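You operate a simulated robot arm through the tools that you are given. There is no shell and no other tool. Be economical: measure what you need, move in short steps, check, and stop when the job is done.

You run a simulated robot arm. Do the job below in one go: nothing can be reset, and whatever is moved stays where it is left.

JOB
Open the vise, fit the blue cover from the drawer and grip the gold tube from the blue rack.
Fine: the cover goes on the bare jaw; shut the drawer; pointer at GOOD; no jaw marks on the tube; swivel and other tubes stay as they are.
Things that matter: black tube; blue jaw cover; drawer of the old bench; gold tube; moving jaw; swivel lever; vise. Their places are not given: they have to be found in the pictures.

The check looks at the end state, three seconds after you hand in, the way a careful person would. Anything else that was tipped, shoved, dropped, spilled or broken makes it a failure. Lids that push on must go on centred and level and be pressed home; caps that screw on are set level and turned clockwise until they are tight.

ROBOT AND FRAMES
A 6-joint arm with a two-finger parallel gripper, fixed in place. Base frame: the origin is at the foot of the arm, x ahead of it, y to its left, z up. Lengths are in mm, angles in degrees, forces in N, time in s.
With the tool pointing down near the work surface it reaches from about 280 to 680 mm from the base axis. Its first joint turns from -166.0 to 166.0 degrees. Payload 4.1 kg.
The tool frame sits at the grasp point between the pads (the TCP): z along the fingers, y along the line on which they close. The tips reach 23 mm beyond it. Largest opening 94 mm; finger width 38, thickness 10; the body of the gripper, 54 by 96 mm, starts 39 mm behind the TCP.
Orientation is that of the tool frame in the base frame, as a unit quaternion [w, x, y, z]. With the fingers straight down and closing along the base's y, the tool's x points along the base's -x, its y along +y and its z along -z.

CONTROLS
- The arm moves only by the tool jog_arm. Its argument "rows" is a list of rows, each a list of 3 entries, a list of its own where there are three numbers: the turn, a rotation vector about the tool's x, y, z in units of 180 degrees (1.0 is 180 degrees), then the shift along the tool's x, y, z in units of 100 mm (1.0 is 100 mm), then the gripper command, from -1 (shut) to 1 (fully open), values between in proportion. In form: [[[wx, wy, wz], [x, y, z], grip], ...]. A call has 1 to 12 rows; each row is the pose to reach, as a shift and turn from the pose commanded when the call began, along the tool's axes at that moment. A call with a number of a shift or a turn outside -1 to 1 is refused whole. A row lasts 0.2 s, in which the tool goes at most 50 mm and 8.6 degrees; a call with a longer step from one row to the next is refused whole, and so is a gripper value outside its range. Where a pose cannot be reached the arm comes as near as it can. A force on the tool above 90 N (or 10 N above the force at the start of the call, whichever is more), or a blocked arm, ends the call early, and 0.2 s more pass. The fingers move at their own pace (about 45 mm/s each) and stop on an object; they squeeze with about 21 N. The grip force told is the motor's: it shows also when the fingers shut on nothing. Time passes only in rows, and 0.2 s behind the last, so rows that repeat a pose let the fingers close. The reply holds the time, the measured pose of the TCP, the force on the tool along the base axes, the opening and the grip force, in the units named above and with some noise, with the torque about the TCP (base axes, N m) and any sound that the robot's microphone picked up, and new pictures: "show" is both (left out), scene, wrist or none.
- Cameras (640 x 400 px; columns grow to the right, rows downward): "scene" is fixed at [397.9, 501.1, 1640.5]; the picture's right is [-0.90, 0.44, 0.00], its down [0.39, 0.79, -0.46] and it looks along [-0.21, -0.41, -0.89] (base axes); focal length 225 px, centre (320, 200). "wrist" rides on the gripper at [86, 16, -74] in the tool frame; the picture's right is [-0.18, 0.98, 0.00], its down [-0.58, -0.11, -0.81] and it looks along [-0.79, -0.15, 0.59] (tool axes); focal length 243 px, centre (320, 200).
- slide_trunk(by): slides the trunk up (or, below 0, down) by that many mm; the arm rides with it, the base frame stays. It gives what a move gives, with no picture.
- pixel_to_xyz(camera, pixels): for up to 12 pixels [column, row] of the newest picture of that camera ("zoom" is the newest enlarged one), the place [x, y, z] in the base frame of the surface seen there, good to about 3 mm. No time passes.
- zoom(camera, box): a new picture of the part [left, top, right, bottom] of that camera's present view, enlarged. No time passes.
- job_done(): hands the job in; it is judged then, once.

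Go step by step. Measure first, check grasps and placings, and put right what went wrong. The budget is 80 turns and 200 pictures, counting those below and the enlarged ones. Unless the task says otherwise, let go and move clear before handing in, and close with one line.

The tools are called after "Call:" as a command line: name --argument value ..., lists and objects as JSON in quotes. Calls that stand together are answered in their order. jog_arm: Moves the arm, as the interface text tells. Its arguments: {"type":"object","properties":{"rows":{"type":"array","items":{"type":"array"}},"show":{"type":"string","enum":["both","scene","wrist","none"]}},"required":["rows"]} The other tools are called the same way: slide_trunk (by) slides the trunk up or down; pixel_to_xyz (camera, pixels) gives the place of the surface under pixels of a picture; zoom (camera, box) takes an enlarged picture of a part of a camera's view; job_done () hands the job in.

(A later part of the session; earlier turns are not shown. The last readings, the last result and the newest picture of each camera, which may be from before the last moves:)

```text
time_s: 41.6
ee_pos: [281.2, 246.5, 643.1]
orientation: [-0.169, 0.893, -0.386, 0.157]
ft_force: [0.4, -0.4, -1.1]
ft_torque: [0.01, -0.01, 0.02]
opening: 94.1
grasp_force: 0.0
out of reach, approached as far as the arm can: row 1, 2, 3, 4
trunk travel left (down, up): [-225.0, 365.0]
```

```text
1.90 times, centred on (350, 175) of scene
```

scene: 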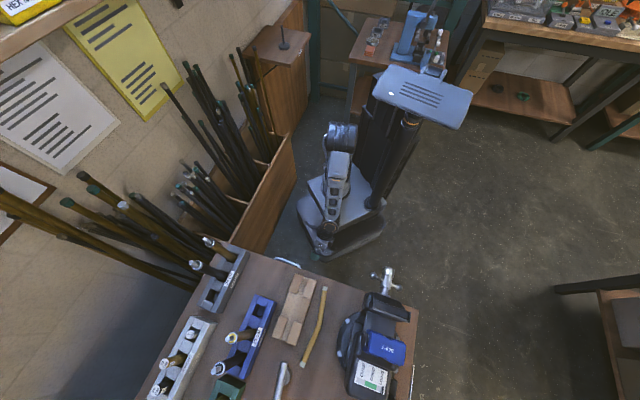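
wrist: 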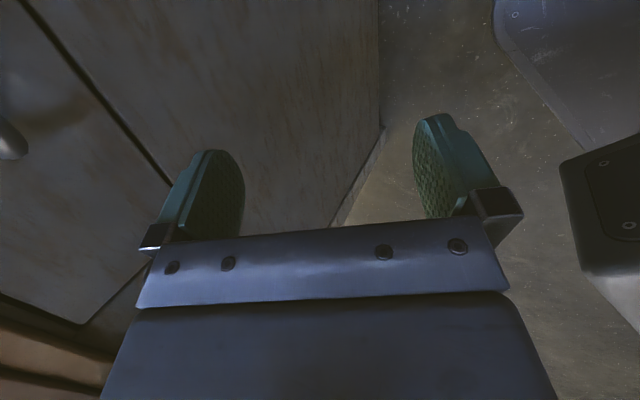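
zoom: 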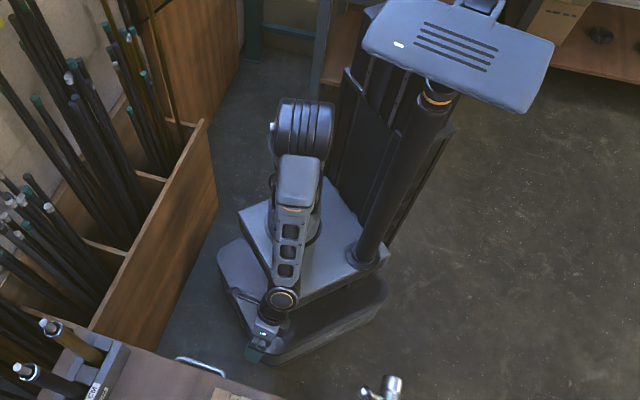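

The wrist is at a limit at this roll; I'll roll back +90° toward the original (camera to robot side) orientation to free it.

Call:
jog_arm --rows '[[[0, 0, 0.045], [0, 0, -0.1], 1], [[0, 0, 0.09], [0, 0, -0.2], 1], [[0, 0, 0.135], [0, 0, -0.3], 1], [[0, 0, 0.18], [0, 0, -0.4], 1], [[0, 0, 0.225], [0, 0, -0.5], 1], [[0, 0, 0.27], [0, 0, -0.6], 1], [[0, 0, 0.315], [0, 0, -0.7], 1], [[0, 0, 0.36], [0, 0, -0.8], 1], [[0, 0, 0.405], [0, 0, -0.9], 1], [[0, 0, 0.45], [0, 0, -1], 1], [[0, 0, 0.49], [0, 0, -1], 1], [[0, 0, 0.5], [0, 0, -1], 1]]' --show "scene"

```text
time_s: 44.2
ee_pos: [248.3, 237.7, 737.2]
orientation: [0.23, -0.357, 0.905, 0.008]
ft_force: [-1.1, -0.2, -1.0]
ft_torque: [0.04, 0.03, -0.01]
opening: 93.8
grasp_force: 0.1
out of reach, approached as far as the arm can: row 3, 4, 5, 6, 7, 8, 9, 10, 11, 12
trunk travel left (down, up): [-225.0, 365.0]
```

scene: 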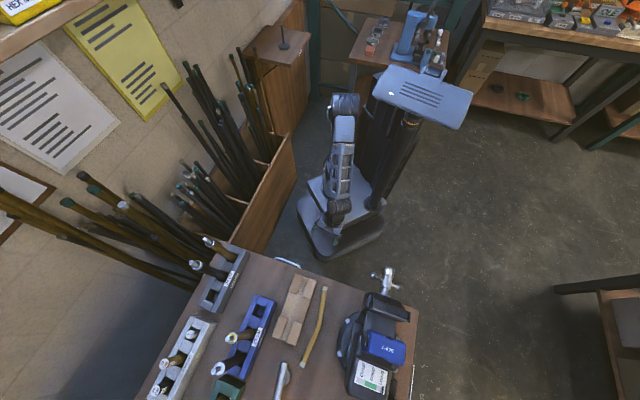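

The tool is still tilted 27°, which pulls the wrist too close to the base. I'll straighten it vertical while moving outward and up.

Call:
jog_arm --rows '[[[-0.012, 0.035, 0], [-0.2, 0, -0.07], 1], [[-0.024, 0.07, 0], [-0.4, 0, -0.15], 1], [[-0.036, 0.105, 0], [-0.6, 0, -0.22], 1], [[-0.05, 0.14, 0], [-0.79, 0, -0.29], 1], [[-0.05, 0.14, 0], [-0.79, 0, -0.29], 1]]' --show "wrist"

```text
time_s: 45.4
ee_pos: [278.0, 277.9, 745.4]
orientation: [0.081, -0.365, 0.925, -0.071]
ft_force: [-0.4, 0.4, -0.4]
ft_torque: [-0.01, 0.0, 0.0]
opening: 94.1
grasp_force: 0.1
out of reach, approached as far as the arm can: row 2, 3, 4, 5
trunk travel left (down, up): [-225.0, 365.0]
```

wrist: 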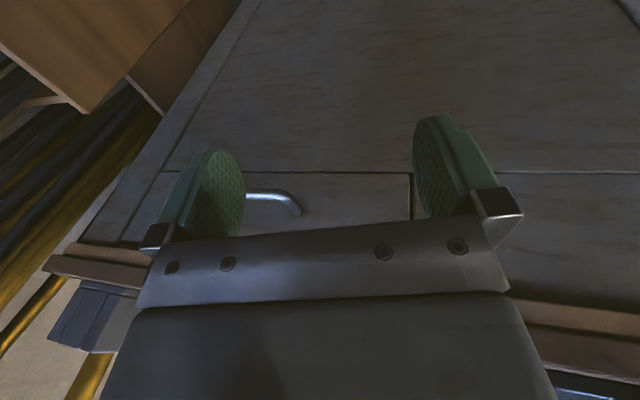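

The low trunk seems to be what cramps the arm for tool-down work. I'll raise it back to its starting height, then descend with the arm.

Call:
slide_trunk --by 250

Call:
jog_arm --rows '[[[0, 0, 0], [0, 0, 0.1], 1], [[0, 0, 0], [0, 0, 0.4], 1], [[0, 0, 0], [0, 0, 0.7], 1], [[0, 0, 0], [0, 0, 1.0], 1], [[0, 0, 0], [0, 0, 1.0], 1]]' --show "scene"

```text
time_s: 48.0
ee_pos: [278.4, 276.7, 994.3]
orientation: [0.081, -0.365, 0.925, -0.071]
ft_force: [0.8, -0.2, 0.0]
ft_torque: [-0.03, -0.01, 0.02]
opening: 93.9
grasp_force: 0.1
trunk travel left (down, up): [-475.0, 115.0]
```

```text
time_s: 49.2
ee_pos: [299.1, 269.7, 897.0]
orientation: [0.081, -0.365, 0.925, -0.071]
ft_force: [0.2, -0.7, 1.4]
ft_torque: [0.05, 0.01, 0.01]
opening: 94.0
grasp_force: 0.1
trunk travel left (down, up): [-475.0, 115.0]
```

scene: 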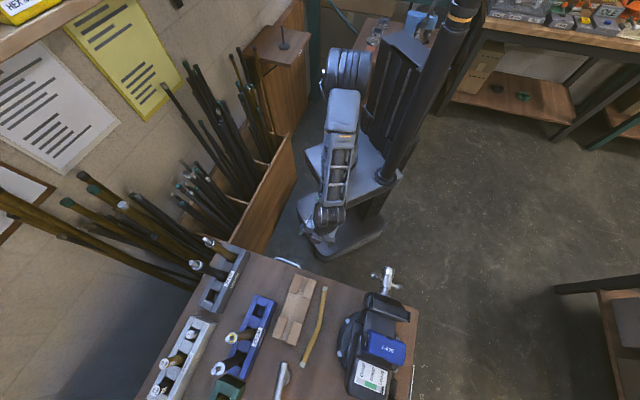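

Smooth now with the trunk up. I'll roll +90° to put the closing axis along u and shift to v≈-108 over the handle.

Call:
jog_arm --rows '[[[0, 0, 0.045], [0, -0.1, 0], 1], [[0, 0, 0.09], [0, -0.2, 0], 1], [[0, 0, 0.135], [0, -0.3, 0], 1], [[0, 0, 0.18], [-0.1, -0.4, 0], 1], [[0, 0, 0.225], [-0.1, -0.5, 0], 1], [[0, 0, 0.27], [-0.1, -0.6, 0], 1], [[0, 0, 0.315], [-0.2, -0.7, 0], 1], [[0, 0, 0.36], [-0.2, -0.8, 0], 1], [[0, 0, 0.405], [-0.2, -0.87, 0], 1], [[0, 0, 0.45], [-0.2, -0.87, 0], 1], [[0, 0, 0.49], [-0.2, -0.87, 0], 1], [[0, 0, 0.5], [-0.2, -0.87, 0], 1]]' --show "none"

Call:
jog_arm --rows '[[[-0.027, 0.02, 0], [0, 0, 0.0], 1], [[-0.054, 0.04, 0], [0, 0, 0.2], 1], [[-0.08, 0.061, 0], [0, 0, 0.4], 1], [[-0.08, 0.061, 0], [0, 0, 0.6], 1], [[-0.08, 0.061, 0], [0, 0, 0.6], 1]]' --show "wrist"

```text
time_s: 51.8
ee_pos: [370.6, 220.8, 917.1]
orientation: [0.107, 0.397, 0.912, 0.006]
ft_force: [0.5, -1.2, 0.1]
ft_torque: [-0.04, 0.05, -0.02]
opening: 94.0
grasp_force: 0.1
trunk travel left (down, up): [-475.0, 115.0]
```

```text
time_s: 53.0
ee_pos: [374.2, 230.9, 862.8]
orientation: [0.1, 0.378, 0.903, 0.179]
ft_force: [0.0, -0.2, -0.7]
ft_torque: [0.03, 0.0, 0.03]
opening: 94.2
grasp_force: 0.1
out of reach, approached as far as the arm can: row 2, 3, 4
trunk travel left (down, up): [-475.0, 115.0]
```

wrist: 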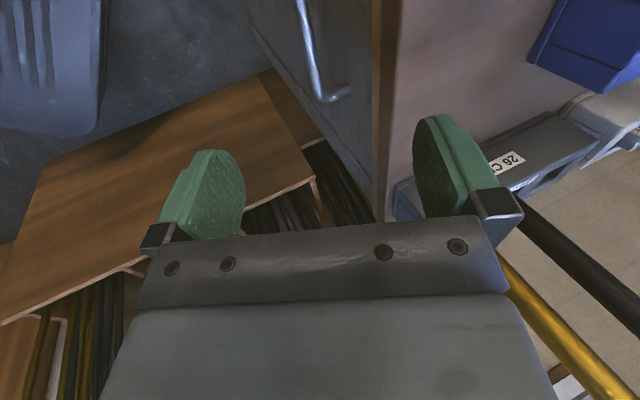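

The orientation is now right (tilted 23°, level along v). TCP at u≈428, v≈-101, z≈863; descending straight down in front of the bench.

Call:
jog_arm --rows '[[[0, 0, 0], [0, -0.15, 0.3], 1], [[0, 0, 0], [0, -0.3, 0.6], 1], [[0, 0, 0], [0, -0.44, 0.955], 1], [[0, 0, 0], [0, -0.44, 0.955], 1]]' --show "wrist"

```text
time_s: 54.0
ee_pos: [378.0, 210.1, 750.1]
orientation: [0.069, 0.376, 0.91, 0.159]
ft_force: [0.0, 0.5, 0.5]
ft_torque: [0.01, 0.02, -0.01]
opening: 94.1
grasp_force: 0.0
trunk travel left (down, up): [-475.0, 115.0]
```

wrist: 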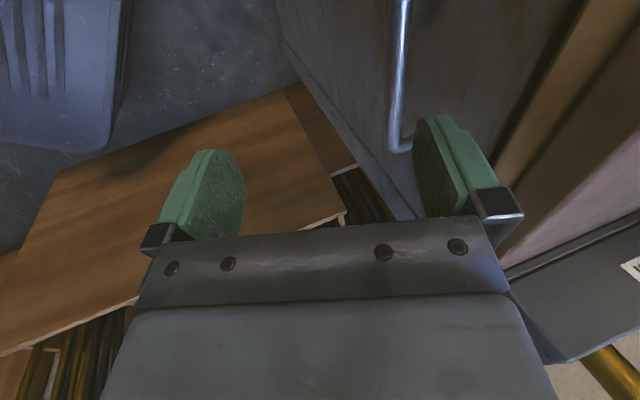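

Orientation is exactly 20° tilt now. Re-measuring the handle from this close view before inserting.

Call:
pixel_to_xyz --camera "wrist" --pixels '[[403, 20], [399, 70], [396, 120], [394, 145], [405, 150], [402, 4], [440, 60], [460, 100], [520, 60], [560, 50], [480, 120], [430, 140]]'

Call:
zoom --camera "wrist" --box '[340, 0, 540, 230]'

```text
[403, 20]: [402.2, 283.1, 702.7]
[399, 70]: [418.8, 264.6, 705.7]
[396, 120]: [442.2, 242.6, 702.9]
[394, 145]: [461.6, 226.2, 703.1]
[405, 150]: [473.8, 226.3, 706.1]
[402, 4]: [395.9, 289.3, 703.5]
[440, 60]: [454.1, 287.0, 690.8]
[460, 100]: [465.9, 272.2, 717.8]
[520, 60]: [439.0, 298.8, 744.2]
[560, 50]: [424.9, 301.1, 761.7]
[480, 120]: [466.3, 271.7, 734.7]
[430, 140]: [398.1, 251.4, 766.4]
```

```text
1.74 times, centred on (440, 115) of wrist
```

zoom: 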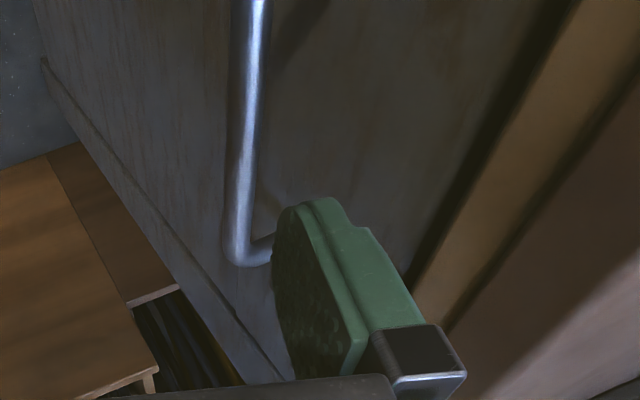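

Bar centre u≈487.5, v centre≈-113, face u≈522: there is a 29 mm gap. Inserting the far finger behind the bar along the tool axis.

Call:
jog_arm --rows '[[[0, 0, 0], [0.06, 0.15, 0.04], 1], [[0, 0, 0], [0.06, 0.15, 0.04], 1], [[0, 0, 0], [0.06, 0.15, 0.2], 1], [[0, 0, 0], [0.06, 0.15, 0.35], 1], [[0, 0, 0], [0.06, 0.15, 0.5], 1], [[0, 0, 0], [0.06, 0.15, 0.64], 1], [[0, 0, 0], [0.06, 0.15, 0.64], 1]]' --show "wrist"

```text
time_s: 55.6
ee_pos: [398.8, 239.7, 696.9]
orientation: [0.069, 0.376, 0.91, 0.159]
ft_force: [0.5, -1.1, 0.2]
ft_torque: [-0.01, 0.02, 0.04]
opening: 94.0
grasp_force: 0.1
trunk travel left (down, up): [-475.0, 115.0]
```

wrist: 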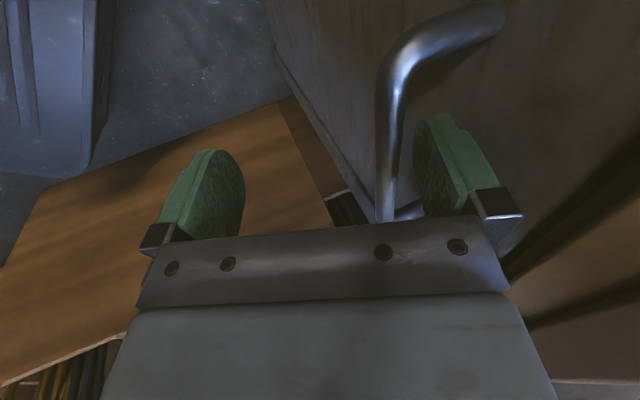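

The finger is behind the bar. Pulling toward -u.

Call:
jog_arm --rows '[[[0, 0, 0], [0, -0.1, -0.035], 1], [[0, 0, 0], [0, -0.2, -0.07], 1], [[0, 0, 0], [0, -0.33, -0.12], 1], [[0, 0, 0], [0, -0.46, -0.165], 1], [[0, 0, 0], [0, -0.6, -0.216], 1], [[0, 0, 0], [0, -0.74, -0.267], 1], [[0, 0, 0], [0, -0.88, -0.317], 1], [[0, 0, 0], [0, -1.0, -0.36], 1], [[0, 0, 0], [0, -1.0, -0.36], 1]]' --show "both"

```text
time_s: 57.6
ee_pos: [335.3, 155.9, 701.3]
orientation: [0.06, 0.374, 0.911, 0.162]
ft_force: [-0.6, -0.7, 0.3]
ft_torque: [0.03, 0.01, -0.03]
opening: 93.7
grasp_force: 0.1
out of reach, approached as far as the arm can: row 3, 4, 5, 6, 7, 8, 9
trunk travel left (down, up): [-475.0, 115.0]
```

scene: 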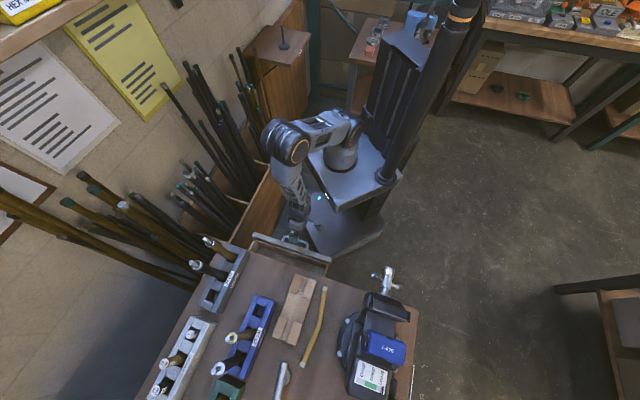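
wrist: 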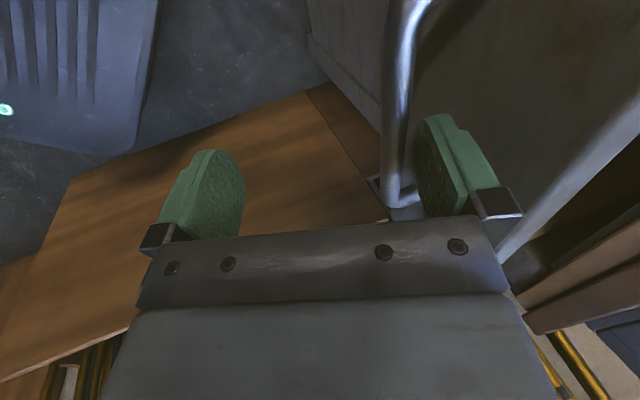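

The drawer has come out ~95 mm (scene 295,250). I'll look at its inside and the arm's reach.

Call:
zoom --camera "scene" --box '[230, 210, 350, 290]'

Call:
zoom --camera "wrist" --box '[440, 60, 640, 320]'

```text
5.00 times, centred on (290, 250) of scene
```

zoom: 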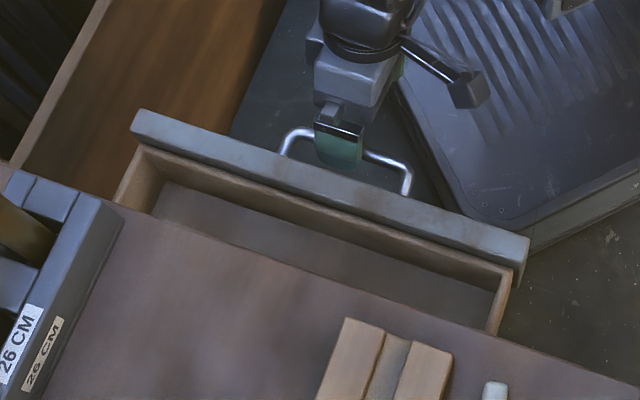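

```text
1.54 times, centred on (540, 190) of wrist
```

zoom: 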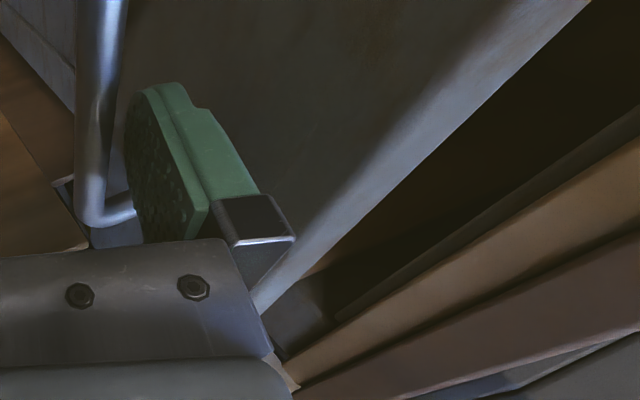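

The cover isn't visible yet; need to pull further. I'll straighten the tool (wrist farther out) and pull more.

Call:
jog_arm --rows '[[[0.04, 0, 0], [0, 0.02, -0.05], 1], [[0.08, 0, 0], [0, 0.03, -0.1], 1], [[0.115, 0, 0], [0, 0.03, -0.1], 1], [[0.115, 0, 0], [0, -0.1, -0.15], 1], [[0.115, 0, 0], [0, -0.25, -0.2], 1], [[0.115, 0, 0], [0, -0.4, -0.25], 1], [[0.115, 0, 0], [0, -0.55, -0.31], 1], [[0.115, 0, 0], [0, -0.7, -0.36], 1], [[0.115, 0, 0], [0, -0.7, -0.36], 1]]' --show "both"

Call:
zoom --camera "scene" --box '[230, 200, 350, 290]'

```text
time_s: 59.6
ee_pos: [279.7, 100.3, 711.8]
orientation: [0.001, 0.385, 0.923, -0.007]
ft_force: [-0.3, 0.2, -0.1]
ft_torque: [-0.02, -0.01, -0.01]
opening: 94.1
grasp_force: 0.1
out of reach, approached as far as the arm can: row 1, 5, 6, 7, 8
trunk travel left (down, up): [-475.0, 115.0]
```

scene: 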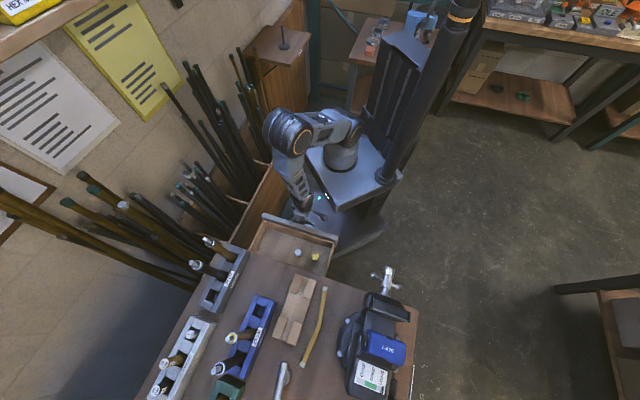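
wrist: 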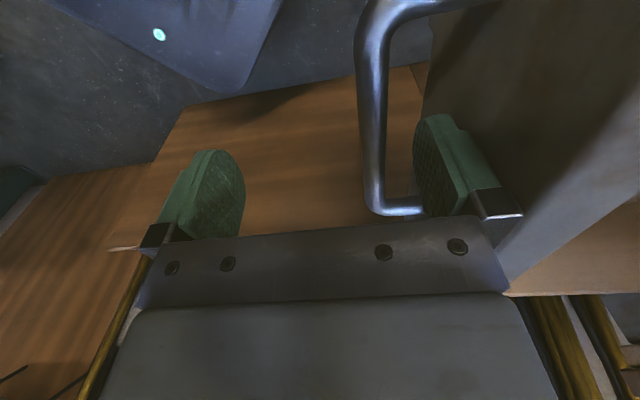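

```text
4.44 times, centred on (290, 245) of scene
```

zoom: 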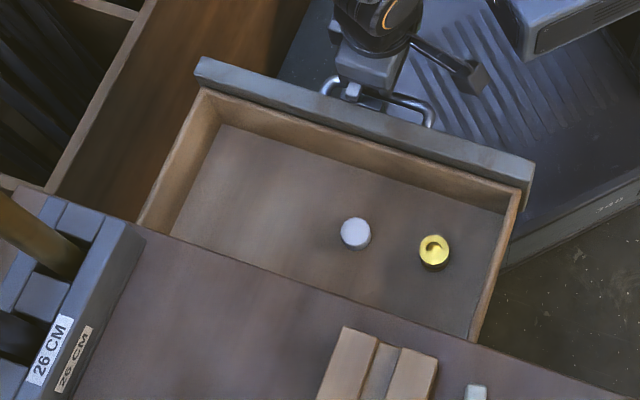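

The drawer is out ~175 mm with caps inside but no cover yet. I'll measure the panel, then hook it from inside to pull further.

Call:
pixel_to_xyz --camera "zoom" --pixels '[[200, 70], [525, 180], [360, 125], [300, 130], [420, 190], [300, 200], [355, 232], [434, 245], [200, 235], [470, 330], [350, 160], [515, 200]]'

```text
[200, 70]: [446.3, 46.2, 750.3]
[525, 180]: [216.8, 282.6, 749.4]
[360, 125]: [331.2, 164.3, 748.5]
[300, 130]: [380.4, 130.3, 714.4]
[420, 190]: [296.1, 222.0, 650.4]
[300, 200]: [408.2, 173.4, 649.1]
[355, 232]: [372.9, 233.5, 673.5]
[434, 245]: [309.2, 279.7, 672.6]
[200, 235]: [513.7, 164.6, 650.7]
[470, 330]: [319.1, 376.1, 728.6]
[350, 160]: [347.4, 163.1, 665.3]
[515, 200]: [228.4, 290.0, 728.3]
```

Panel top is z≈750 at u≈350, inner wall u≈361, floor z≈651. I'll lift off the handle, close the fingers, and drop them inside the panel to pull more.

Call:
jog_arm --rows '[[[0, 0, 0], [0, 0, -0.3], 1], [[0, 0, 0], [0, 0, -0.6], 1], [[0, 0, 0], [0, 0, -0.9], 1], [[0, 0, 0], [0, 0.2, -0.9], -1], [[0, 0, 0], [-0.05, 0.5, -0.9], -1], [[0, 0, 0], [-0.1, 0.8, -0.9], -1], [[0, 0, 0], [-0.13, 1, -0.9], -1], [[0, 0, 0], [-0.13, 1, -0.9], -1], [[0, 0, 0], [-0.13, 1, -0.9], -1]]' --show "none"

Call:
jog_arm --rows '[[[0, 0, 0], [0, 0.15, 0], -1], [[0, 0, 0], [0, 0.15, 0.3], -1], [[0, 0, 0], [0, 0.15, 0.6], -1], [[0, 0, 0], [0, 0.15, 0.74], -1], [[0, 0, 0], [0, 0.15, 0.74], -1]]' --show "wrist"

```text
time_s: 61.6
ee_pos: [361.2, 162.8, 800.5]
orientation: [0.0, 0.382, 0.924, -0.008]
ft_force: [-0.2, 0.4, -0.1]
ft_torque: [0.02, 0.0, 0.01]
opening: 0.0
grasp_force: 21.2
out of reach, approached as far as the arm can: row 2
trunk travel left (down, up): [-475.0, 115.0]
```

```text
time_s: 62.8
ee_pos: [370.4, 172.9, 725.2]
orientation: [0.0, 0.384, 0.923, -0.008]
ft_force: [-0.1, -0.7, 0.1]
ft_torque: [-0.03, 0.0, 0.01]
opening: 0.0
grasp_force: 20.6
trunk travel left (down, up): [-475.0, 115.0]
```

wrist: 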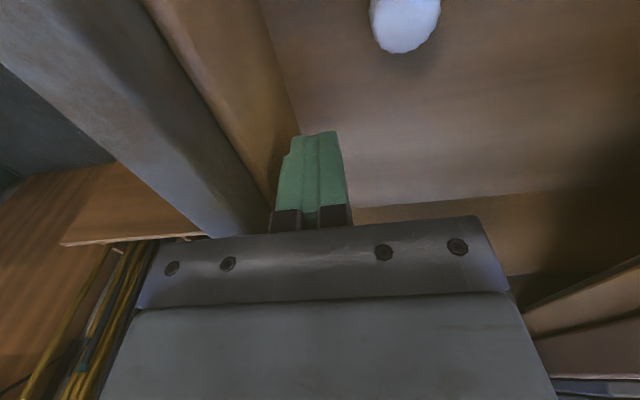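

Fingers are inside the drawer front (wrist 310,180). Pulling -u by another 100 mm.

Call:
jog_arm --rows '[[[0, 0, 0], [0, -0.12, 0], -1], [[0, 0, 0], [0, -0.25, 0], -1], [[0, 0, 0], [0, -0.38, 0], -1], [[0, 0, 0], [0, -0.51, 0], -1], [[0, 0, 0], [0, -0.64, 0], -1], [[0, 0, 0], [0, -0.77, 0], -1], [[0, 0, 0], [0, -0.9, 0], -1], [[0, 0, 0], [0, -1, 0], -1], [[0, 0, 0], [0, -1, 0], -1]]' --show "scene"

Call:
zoom --camera "scene" --box '[230, 190, 350, 290]'

```text
time_s: 64.8
ee_pos: [307.8, 106.4, 733.4]
orientation: [-0.001, 0.383, 0.924, -0.008]
ft_force: [5.8, 7.5, -7.3]
ft_torque: [0.22, -0.16, -0.01]
opening: 0.0
grasp_force: 20.6
out of reach, approached as far as the arm can: row 7, 8, 9
trunk travel left (down, up): [-475.0, 115.0]
```

scene: 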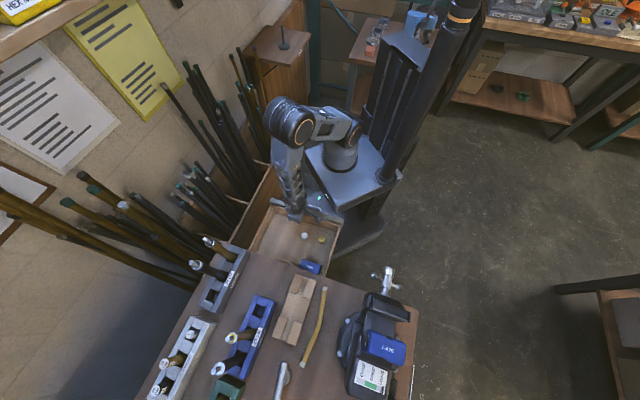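

```text
4.00 times, centred on (290, 240) of scene
```

zoom: 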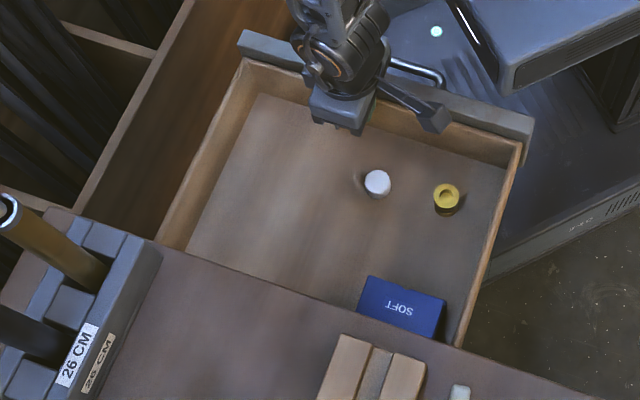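

The blue cover "SOFT" is visible in the drawer (zoom 400,305). Measuring it.

Call:
pixel_to_xyz --camera "zoom" --pixels '[[372, 280], [443, 300], [362, 310], [432, 335], [400, 305], [370, 300], [425, 320], [240, 35], [530, 120], [420, 150], [300, 240], [405, 322]]'

Call:
zoom --camera "scene" --box '[290, 245, 335, 285]'

```text
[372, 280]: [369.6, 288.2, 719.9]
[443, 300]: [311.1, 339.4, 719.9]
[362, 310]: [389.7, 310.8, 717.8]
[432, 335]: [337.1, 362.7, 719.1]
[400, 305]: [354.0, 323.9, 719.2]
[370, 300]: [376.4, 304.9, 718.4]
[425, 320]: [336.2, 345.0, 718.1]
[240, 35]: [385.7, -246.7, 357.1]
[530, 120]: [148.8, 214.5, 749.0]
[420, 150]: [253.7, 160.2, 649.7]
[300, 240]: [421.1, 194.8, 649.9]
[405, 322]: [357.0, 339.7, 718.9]
```

```text
10.00 times, centred on (312, 265) of scene
```

zoom: 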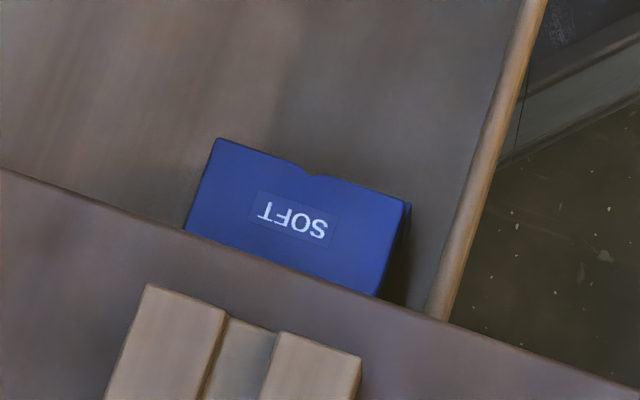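

Cover top at z≈719.5 (height ~69), spanning u≈462…≥495, v≈-57…+20, its V notch facing -u. I'll check the mounted cover's shape to learn which way the groove must face.

Call:
zoom --camera "scene" --box '[350, 300, 425, 370]'

Call:
pixel_to_xyz --camera "zoom" --pixels '[[150, 75], [180, 170], [330, 225], [140, 320], [425, 390], [300, 350], [480, 270], [345, 212], [140, 200], [130, 240], [280, 335], [430, 250]]'

```text
5.71 times, centred on (388, 335) of scene
```

zoom: 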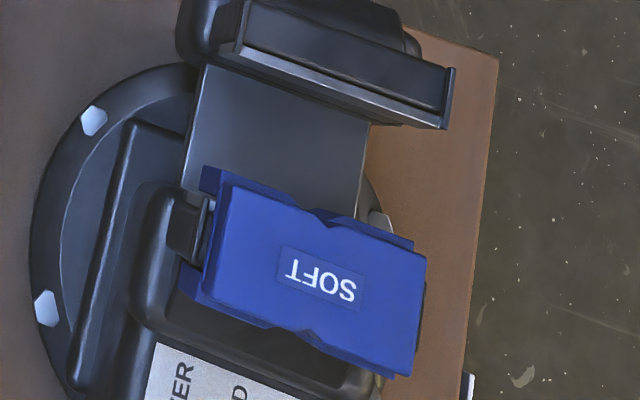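

```text
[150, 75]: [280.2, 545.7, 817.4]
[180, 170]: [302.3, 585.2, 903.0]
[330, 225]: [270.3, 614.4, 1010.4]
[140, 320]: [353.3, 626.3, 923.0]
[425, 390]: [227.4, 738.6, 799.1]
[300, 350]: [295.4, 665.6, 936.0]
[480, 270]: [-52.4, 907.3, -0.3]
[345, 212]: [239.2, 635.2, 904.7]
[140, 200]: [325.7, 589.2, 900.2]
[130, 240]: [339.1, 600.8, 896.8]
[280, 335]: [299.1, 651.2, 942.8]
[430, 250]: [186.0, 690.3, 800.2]
```

The mounted cover has notches on both long sides (325,215 and 310,335), so it is symmetric and needs no turning. Measuring its footprint and the bare jaw's.

Call:
pixel_to_xyz --camera "zoom" --pixels '[[235, 185], [420, 258], [205, 285], [405, 365], [300, 280], [215, 175], [405, 240], [240, 50], [245, 15], [440, 120], [445, 75], [350, 60]]'

```text
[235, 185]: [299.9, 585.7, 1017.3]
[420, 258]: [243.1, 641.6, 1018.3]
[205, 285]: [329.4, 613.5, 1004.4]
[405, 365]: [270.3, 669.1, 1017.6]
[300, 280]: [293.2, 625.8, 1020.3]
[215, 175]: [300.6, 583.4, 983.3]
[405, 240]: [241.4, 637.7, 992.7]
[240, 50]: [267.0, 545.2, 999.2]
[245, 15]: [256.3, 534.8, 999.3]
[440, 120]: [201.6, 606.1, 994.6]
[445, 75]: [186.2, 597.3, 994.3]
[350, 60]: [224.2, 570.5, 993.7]
```

The bare jaw plate is centred at u≈565, v≈242, top z≈997; the cover top is 80×40 mm. In the drawer the cover is centred at u≈482, v≈-19. I'll lift out, roll -90° (closing along v) and move above it.

Call:
jog_arm --rows '[[[0, 0, 0], [0, 0.05, -0.2], -1], [[0, 0, 0], [0, 0.05, -0.5], -1], [[0, 0, 0], [0, 0.05, -0.9], -1], [[0, 0, 0], [0.1, 0.3, -0.9], -1], [[0, 0, 0], [0.2, 0.6, -0.9], -1], [[0, 0, 0], [0.3, 0.9, -0.9], -1], [[0, 0, 0], [0.3, 0.9, -0.9], -1]]' --show "none"

Call:
jog_arm --rows '[[[0, 0, -0.045], [0.1, 0.1, 0], 0], [[0, 0, -0.09], [0.2, 0.2, 0], 0.91], [[0, 0, -0.135], [0.3, 0.3, 0], 0.91], [[0, 0, -0.18], [0.4, 0.4, 0], 0.91], [[0, 0, -0.225], [0.5, 0.5, 0], 0.91], [[0, 0, -0.27], [0.6, 0.6, 0], 0.91], [[0, 0, -0.315], [0.7, 0.7, 0], 0.91], [[0, 0, -0.36], [0.8, 0.75, 0], 0.91], [[0, 0, -0.405], [0.9, 0.75, 0], 0.91], [[0, 0, -0.45], [0.93, 0.75, 0], 0.91], [[0, 0, -0.49], [0.93, 0.75, 0], 0.91], [[0, 0, -0.5], [0.93, 0.75, 0], 0.91]]' --show "both"

```text
time_s: 66.4
ee_pos: [348.2, 192.8, 820.2]
orientation: [0.0, 0.384, 0.923, -0.008]
ft_force: [1.0, 0.7, 1.3]
ft_torque: [0.0, 0.01, 0.04]
opening: 0.0
grasp_force: 20.8
out of reach, approached as far as the arm can: row 1, 2
trunk travel left (down, up): [-475.0, 115.0]
```

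```text
time_s: 69.0
ee_pos: [337.6, 310.3, 820.4]
orientation: [-0.005, -0.383, 0.924, -0.005]
ft_force: [0.2, -1.1, 0.1]
ft_torque: [0.03, 0.03, -0.01]
opening: 89.8
grasp_force: 0.0
trunk travel left (down, up): [-475.0, 115.0]
```

scene: 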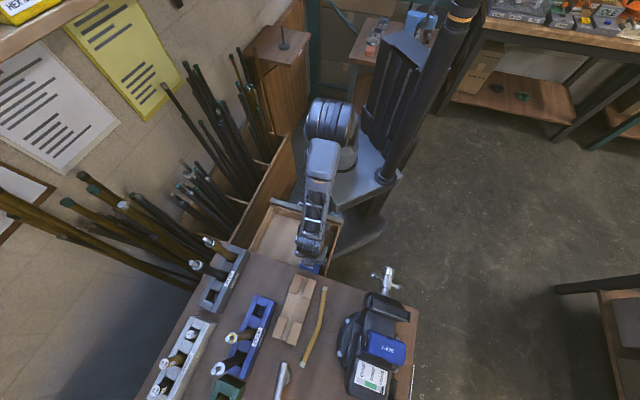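
wrist: 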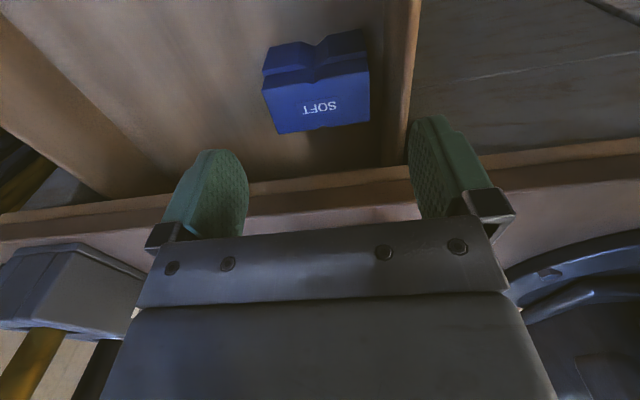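

Excellent view: the cover is between the fingers' span (wrist 315,95). Measuring it and the drawer wall.

Call:
pixel_to_xyz --camera "wrist" --pixels '[[268, 90], [367, 75], [276, 130], [367, 120], [300, 88], [340, 105], [385, 100], [400, 100], [385, 150], [310, 70], [270, 60], [320, 150]]'

Call:
zoom --camera "wrist" --box '[220, 10, 440, 200]'

```text
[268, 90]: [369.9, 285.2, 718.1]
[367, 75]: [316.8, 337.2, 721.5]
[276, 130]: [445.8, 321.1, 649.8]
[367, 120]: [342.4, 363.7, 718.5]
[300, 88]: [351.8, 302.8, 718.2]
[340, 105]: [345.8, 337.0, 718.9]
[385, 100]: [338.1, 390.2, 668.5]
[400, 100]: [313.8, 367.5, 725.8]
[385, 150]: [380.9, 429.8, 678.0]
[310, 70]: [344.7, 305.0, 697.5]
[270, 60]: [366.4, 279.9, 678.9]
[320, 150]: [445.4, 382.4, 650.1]
```

```text
2.11 times, centred on (330, 105) of wrist
```

zoom: 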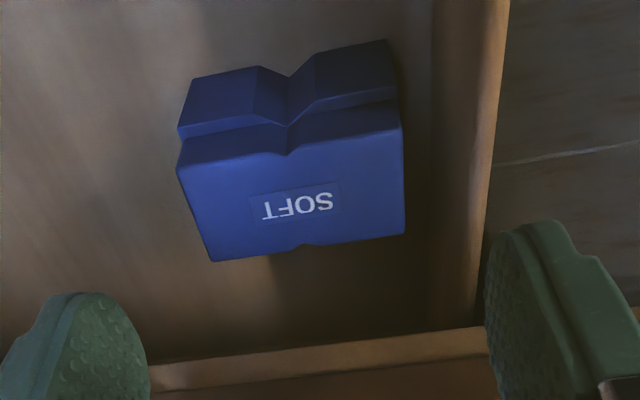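

Cover: u 463–500, v≈-60…15; the drawer wall is at v≈37, so I need a slightly reduced opening. Descending to grip its top 14 mm.

Call:
jog_arm --rows '[[[0, 0, 0], [-0.17, -0.03, 0.1], 0.87], [[0, 0, 0], [-0.17, -0.03, 0.35], 0.87], [[0, 0, 0], [-0.17, -0.03, 0.6], 0.87], [[0, 0, 0], [-0.17, -0.03, 0.8], 0.87], [[0, 0, 0], [-0.17, -0.03, 0.915], 0.87], [[0, 0, 0], [-0.17, -0.03, 0.915], 0.87]]' --show "wrist"

```text
time_s: 70.0
ee_pos: [355.5, 323.2, 752.9]
orientation: [0.011, -0.383, 0.924, 0.001]
ft_force: [-18.5, -19.9, 59.7]
ft_torque: [2.92, -1.46, 0.46]
opening: 88.1
grasp_force: 0.1
trunk travel left (down, up): [-475.0, 115.0]
stopped in row 5: the force on the tool passed its limit (the readings are from after the stop); the commanded pose is now the measured one
```

wrist: 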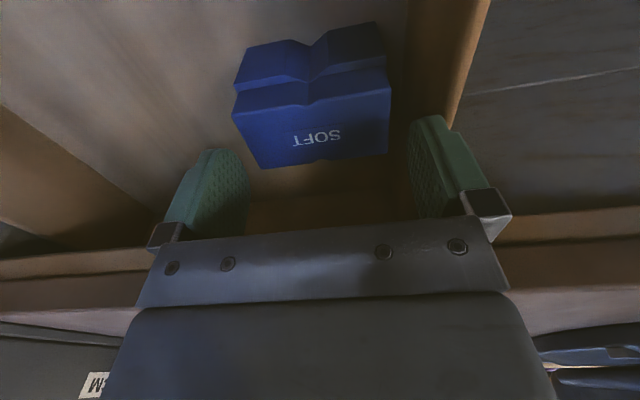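

The gripper body touched the bench edge (force 60 N at z≈753, u≈480). I'll back up, shift toward the robot and grip at u≈466.

Call:
jog_arm --rows '[[[0, 0, 0], [0.03, 0, -0.15], 0.87], [[0, 0, 0], [0.12, 0, -0.4], 0.87], [[0, 0, 0], [0.14, 0, -0.4], 0.87], [[0, 0, 0], [0.14, 0, -0.4], 0.87]]' --show "scene"

Call:
zoom --camera "scene" --box '[230, 190, 430, 400]'

```text
time_s: 71.0
ee_pos: [346.0, 316.1, 786.8]
orientation: [0.004, -0.383, 0.924, 0.0]
ft_force: [0.7, -0.2, -0.3]
ft_torque: [0.0, -0.02, -0.01]
opening: 87.6
grasp_force: 0.0
trunk travel left (down, up): [-475.0, 115.0]
```

scene: 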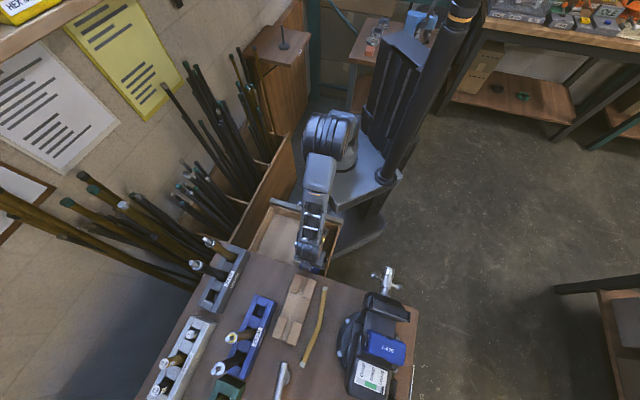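

```text
1.90 times, centred on (330, 295) of scene
```

zoom: 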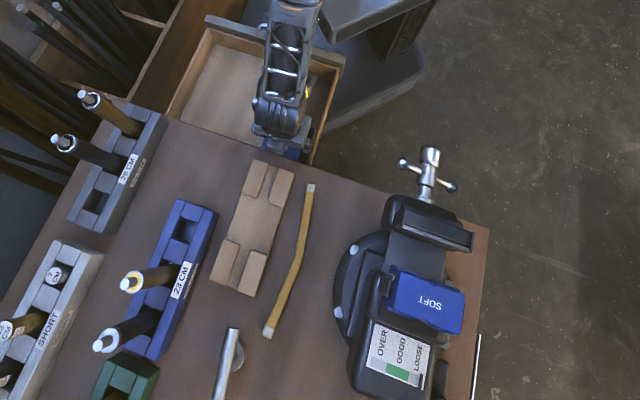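

Nothing was disturbed. Now descending at u≈464.

Call:
jog_arm --rows '[[[0, 0, 0], [0.04, -0.01, 0.1], 0.87], [[0, 0, 0], [0.04, -0.01, 0.3], 0.87], [[0, 0, 0], [0.04, -0.01, 0.45], 0.87], [[0, 0, 0], [0.04, -0.01, 0.58], 0.87], [[0, 0, 0], [0.04, -0.01, 0.58], 0.87]]' --show "wrist"

```text
time_s: 71.9
ee_pos: [348.1, 315.0, 752.3]
orientation: [0.02, -0.383, 0.923, 0.006]
ft_force: [-19.7, -22.3, 58.1]
ft_torque: [3.45, -1.98, 0.45]
opening: 87.8
grasp_force: 0.0
trunk travel left (down, up): [-475.0, 115.0]
stopped in row 4: the force on the tool passed its limit (the readings are from after the stop); the commanded pose is now the measured one
```

wrist: 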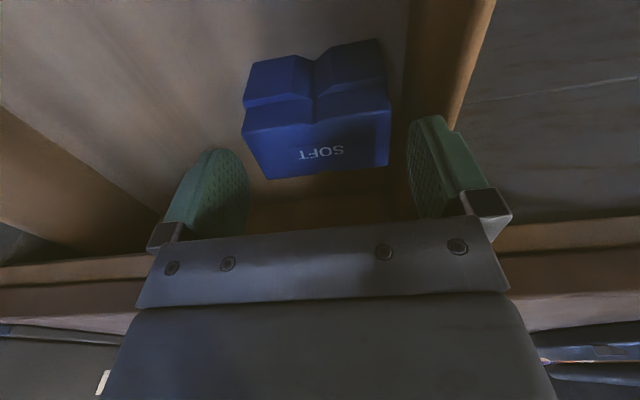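

The wrist body still lands on the bench lip. Tilting the tool 20° moves the body away; I'll grip tilted only to drag the cover toward the robot, then regrip it vertically.

Call:
jog_arm --rows '[[[0, 0, 0], [0.1, 0, -0.3], 0.87], [[0, -0.037, 0], [0.1, 0, -0.3], 0.87], [[0, -0.074, 0], [0.1, 0, -0.3], 0.87], [[0, -0.11, 0], [0.1, 0, -0.3], 0.87], [[0, -0.11, 0], [0.03, 0.01, -0.1], 0.87], [[0, -0.11, 0], [-0.02, 0.01, 0.1], 0.87], [[0, -0.11, 0], [-0.05, 0.01, 0.28], 0.87], [[0, -0.11, 0], [-0.05, 0.01, 0.28], 0.87]]' --show "wrist"

```text
time_s: 73.7
ee_pos: [358.0, 325.8, 729.6]
orientation: [0.192, -0.376, 0.903, 0.076]
ft_force: [-9.1, -12.0, 49.3]
ft_torque: [-1.18, -1.9, -0.34]
opening: 88.6
grasp_force: 0.4
trunk travel left (down, up): [-475.0, 115.0]
stopped in row 8: the force on the tool passed its limit (the readings are from after the stop); the commanded pose is now the measured one
```

wrist: 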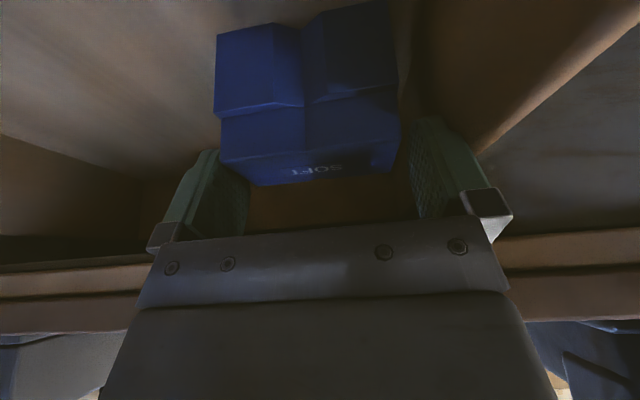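

A light contact now seems to be the left fingertip near the cover's left edge. I'll lift a little and re-measure the cover relative to the fingers.

Call:
jog_arm --rows '[[[0, 0, 0], [0.05, 0, -0.1], 0.87], [[0, 0, 0], [0.13, 0, -0.25], 1], [[0, 0, 0], [0.13, 0, -0.25], 1], [[0, 0, 0], [0.13, 0, -0.25], 1]]' --show "wrist"

Call:
zoom --camera "wrist" --box '[140, 0, 500, 225]'

Call:
pixel_to_xyz --camera "zoom" --pixels '[[165, 210], [430, 190], [160, 250], [445, 245], [180, 285], [150, 60], [430, 30], [115, 270], [495, 240], [480, 200], [440, 280], [560, 200]]'

```text
time_s: 74.7
ee_pos: [343.0, 311.1, 741.4]
orientation: [0.184, -0.377, 0.905, 0.074]
ft_force: [-0.8, 0.2, -0.2]
ft_torque: [0.01, -0.01, -0.03]
opening: 93.7
grasp_force: 0.1
trunk travel left (down, up): [-475.0, 115.0]
```

wrist: 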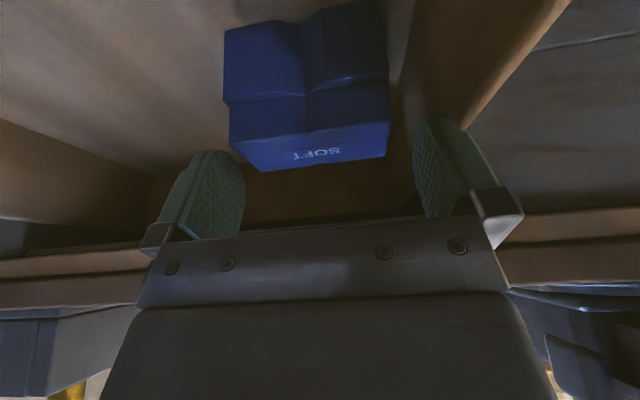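

```text
1.78 times, centred on (320, 112) of wrist
```

zoom: 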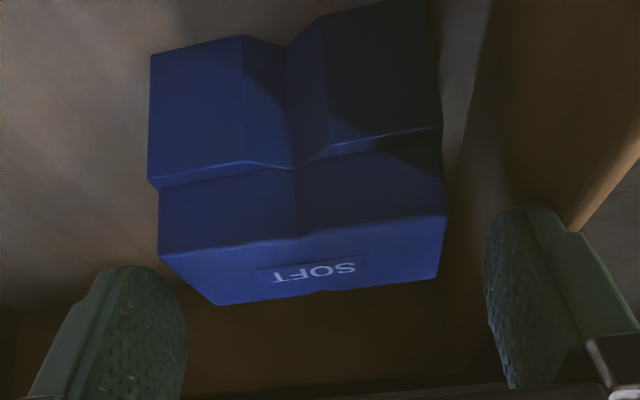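

```text
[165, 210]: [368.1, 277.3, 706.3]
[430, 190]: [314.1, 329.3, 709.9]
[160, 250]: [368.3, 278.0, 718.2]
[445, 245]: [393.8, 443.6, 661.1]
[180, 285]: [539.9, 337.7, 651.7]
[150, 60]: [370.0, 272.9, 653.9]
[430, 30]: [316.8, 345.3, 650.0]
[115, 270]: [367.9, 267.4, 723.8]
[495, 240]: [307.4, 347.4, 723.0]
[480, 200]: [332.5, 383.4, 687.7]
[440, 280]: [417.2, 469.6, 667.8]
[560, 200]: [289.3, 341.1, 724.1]
```

The fingers are centred at v≈-21.5 but the cover at ≈-26. Shifting 4 mm with full opening, descending, closing.

Call:
jog_arm --rows '[[[0, 0, 0], [0, -0.04, 0], 1], [[0, 0, 0], [-0.01, -0.04, 0.1], 1], [[0, 0, 0], [-0.02, -0.04, 0.21], 1], [[0, 0, 0], [-0.02, -0.04, 0.21], 1], [[0, 0, 0], [-0.02, -0.04, 0.21], 0.5], [[0, 0, 0], [-0.02, -0.04, 0.21], 0.5], [[0, 0, 0], [-0.02, -0.04, 0.21], 0.5]]' --show "wrist"

```text
time_s: 76.3
ee_pos: [352.9, 316.1, 725.0]
orientation: [0.184, -0.377, 0.905, 0.074]
ft_force: [0.7, -0.1, 1.0]
ft_torque: [0.0, -0.05, -0.05]
opening: 83.4
grasp_force: 21.1
trunk travel left (down, up): [-475.0, 115.0]
```

wrist: 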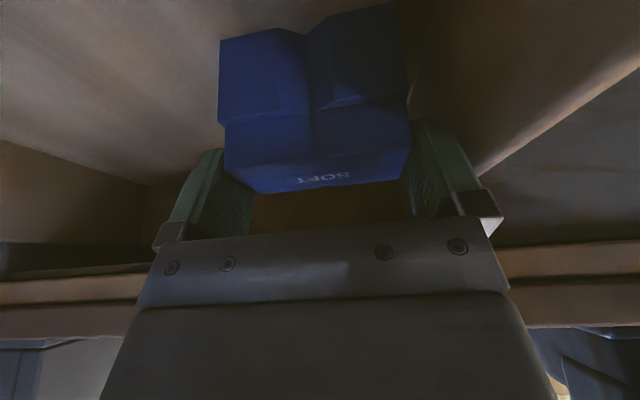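

Gripped (83 mm). Lifting 3 mm and dragging 55 mm toward the robot, then setting down and releasing.

Call:
jog_arm --rows '[[[0, 0, 0], [-0.01, 0, -0.03], 0.5], [[0, 0, 0], [0.1, 0, -0.075], 0.5], [[0, 0, 0], [0.22, 0, -0.12], 0.5], [[0, 0, 0], [0.35, 0, -0.17], 0.5], [[0, 0, 0], [0.5, 0, -0.23], 0.5], [[0, 0, 0], [0.5, 0, -0.23], 0.5], [[0, 0, 0], [0.51, 0, -0.2], 0.5], [[0, 0, 0], [0.51, 0, -0.2], 0.85], [[0, 0, 0], [0.51, 0, -0.2], 1], [[0, 0, 0], [0.51, 0, -0.2], 1]]' --show "wrist"

```text
time_s: 78.5
ee_pos: [314.1, 277.5, 723.8]
orientation: [0.184, -0.377, 0.905, 0.074]
ft_force: [0.2, 0.9, 0.2]
ft_torque: [0.03, 0.01, 0.01]
opening: 94.1
grasp_force: 0.0
trunk travel left (down, up): [-475.0, 115.0]
```

wrist: 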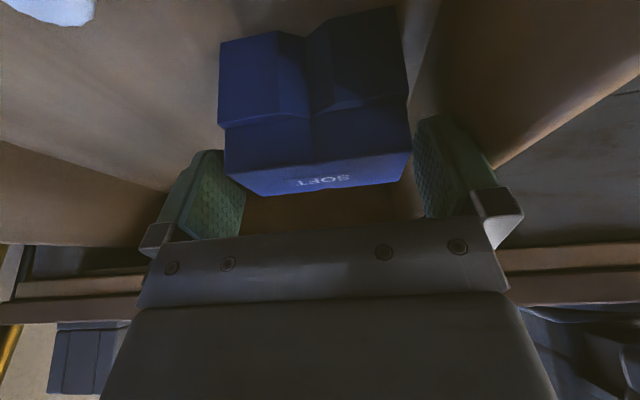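

The cover moved along. Now lifting off, straightening the tool vertical and regripping centred.

Call:
jog_arm --rows '[[[0, 0, 0], [-0.1, 0, -0.25], 1], [[0, 0.04, 0], [-0.1, 0, -0.25], 1], [[0, 0.08, 0], [-0.1, 0, -0.25], 1], [[0, 0.12, 0], [-0.1, 0, -0.25], 1], [[0, 0.12, 0], [-0.1, 0, -0.25], 1]]' --show "wrist"

Call:
zoom --camera "wrist" --box '[140, 0, 500, 225]'

Call:
pixel_to_xyz --camera "wrist" --pixels '[[250, 115], [390, 100], [270, 160], [385, 155], [320, 140], [320, 160], [260, 130], [388, 125], [320, 125], [300, 130]]'

```text
time_s: 79.7
ee_pos: [313.8, 278.1, 749.6]
orientation: [0.011, -0.384, 0.923, 0.001]
ft_force: [0.7, 0.2, 0.1]
ft_torque: [-0.01, -0.01, 0.0]
opening: 93.8
grasp_force: 0.0
trunk travel left (down, up): [-475.0, 115.0]
```

wrist: 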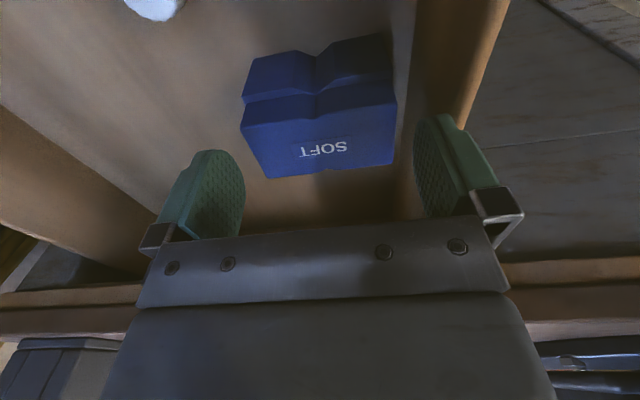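

```text
1.78 times, centred on (320, 112) of wrist
```

zoom: 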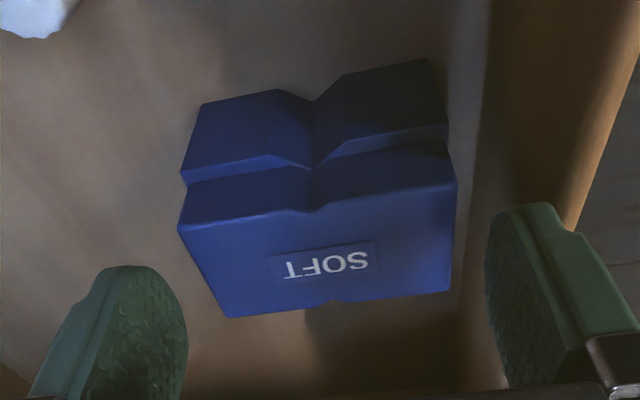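

```text
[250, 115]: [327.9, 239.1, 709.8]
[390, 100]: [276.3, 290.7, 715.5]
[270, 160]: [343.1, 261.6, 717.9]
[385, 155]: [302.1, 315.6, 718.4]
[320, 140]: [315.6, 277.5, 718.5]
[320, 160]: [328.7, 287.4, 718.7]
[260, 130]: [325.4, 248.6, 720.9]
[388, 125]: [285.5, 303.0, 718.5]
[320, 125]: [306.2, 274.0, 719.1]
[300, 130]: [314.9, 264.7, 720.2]
```

The cover centre is at u≈420, v≈-25, matching the TCP. Lowering, closing, and lifting it a bit.

Call:
jog_arm --rows '[[[0, 0.007, 0], [-0.02, 0, 0.1], 1], [[0, 0.007, 0], [-0.02, 0, 0.205], 1], [[0, 0.007, 0], [-0.02, 0, 0.205], 1], [[0, 0.007, 0], [-0.02, 0, 0.205], 0.5], [[0, 0.007, 0], [-0.02, 0, 0.205], 0.5], [[0, 0.007, 0], [-0.02, 0, 0.205], 0.5], [[0, 0.007, 0], [-0.02, 0, 0.1], 0.5], [[0, 0.007, 0], [-0.02, 0, -0.2], 0.5], [[0, 0.007, 0], [-0.02, 0, -0.6], 0.5], [[0, 0.007, 0], [-0.02, 0, -0.79], 0.5], [[0, 0.007, 0], [-0.02, 0, -0.79], 0.5]]' --show "both"

```text
time_s: 82.1
ee_pos: [312.9, 275.7, 828.6]
orientation: [0.001, -0.384, 0.923, -0.002]
ft_force: [-0.6, 0.5, 0.6]
ft_torque: [-0.01, 0.0, 0.02]
opening: 70.5
grasp_force: 0.0
trunk travel left (down, up): [-475.0, 115.0]
```

scene: 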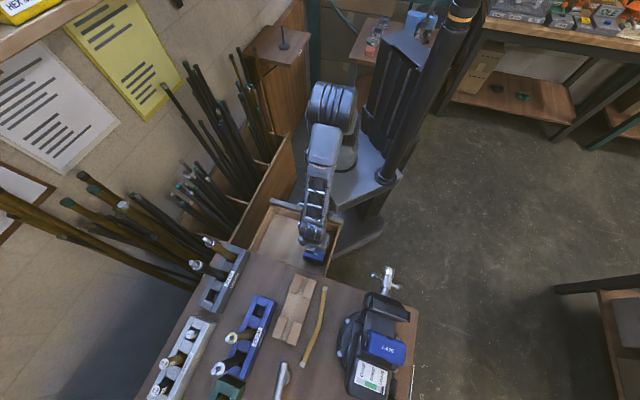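
wrist: 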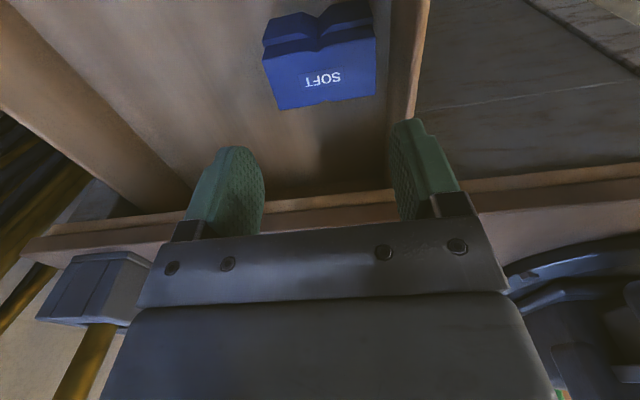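

The cover slipped out and stays on the floor of the drawer (wrist 320,70). Measuring its pose again.

Call:
zoom --camera "wrist" --box '[240, 0, 420, 120]'

Call:
pixel_to_xyz --camera "zoom" --pixels '[[80, 200], [475, 110], [475, 150], [115, 370], [480, 330], [300, 280], [300, 250], [90, 160], [90, 130], [465, 20], [470, 200], [100, 280]]'

```text
3.33 times, centred on (330, 60) of wrist
```

zoom: 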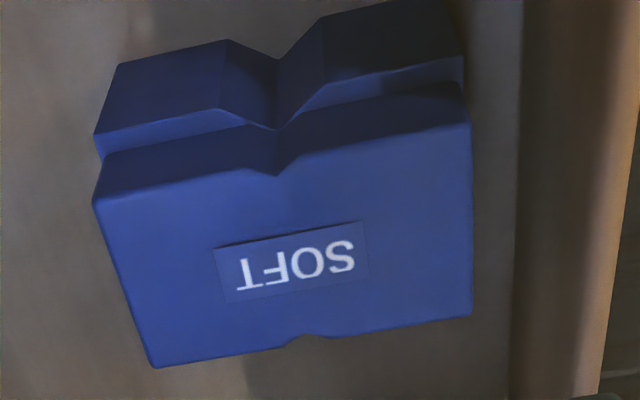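

```text
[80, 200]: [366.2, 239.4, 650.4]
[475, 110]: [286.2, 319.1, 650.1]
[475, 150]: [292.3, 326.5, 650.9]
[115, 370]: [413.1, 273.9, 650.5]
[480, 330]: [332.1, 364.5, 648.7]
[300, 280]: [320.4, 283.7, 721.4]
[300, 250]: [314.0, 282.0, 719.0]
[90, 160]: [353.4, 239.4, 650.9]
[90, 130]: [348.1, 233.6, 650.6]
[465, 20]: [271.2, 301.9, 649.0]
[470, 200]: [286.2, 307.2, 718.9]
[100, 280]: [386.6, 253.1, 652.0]
```

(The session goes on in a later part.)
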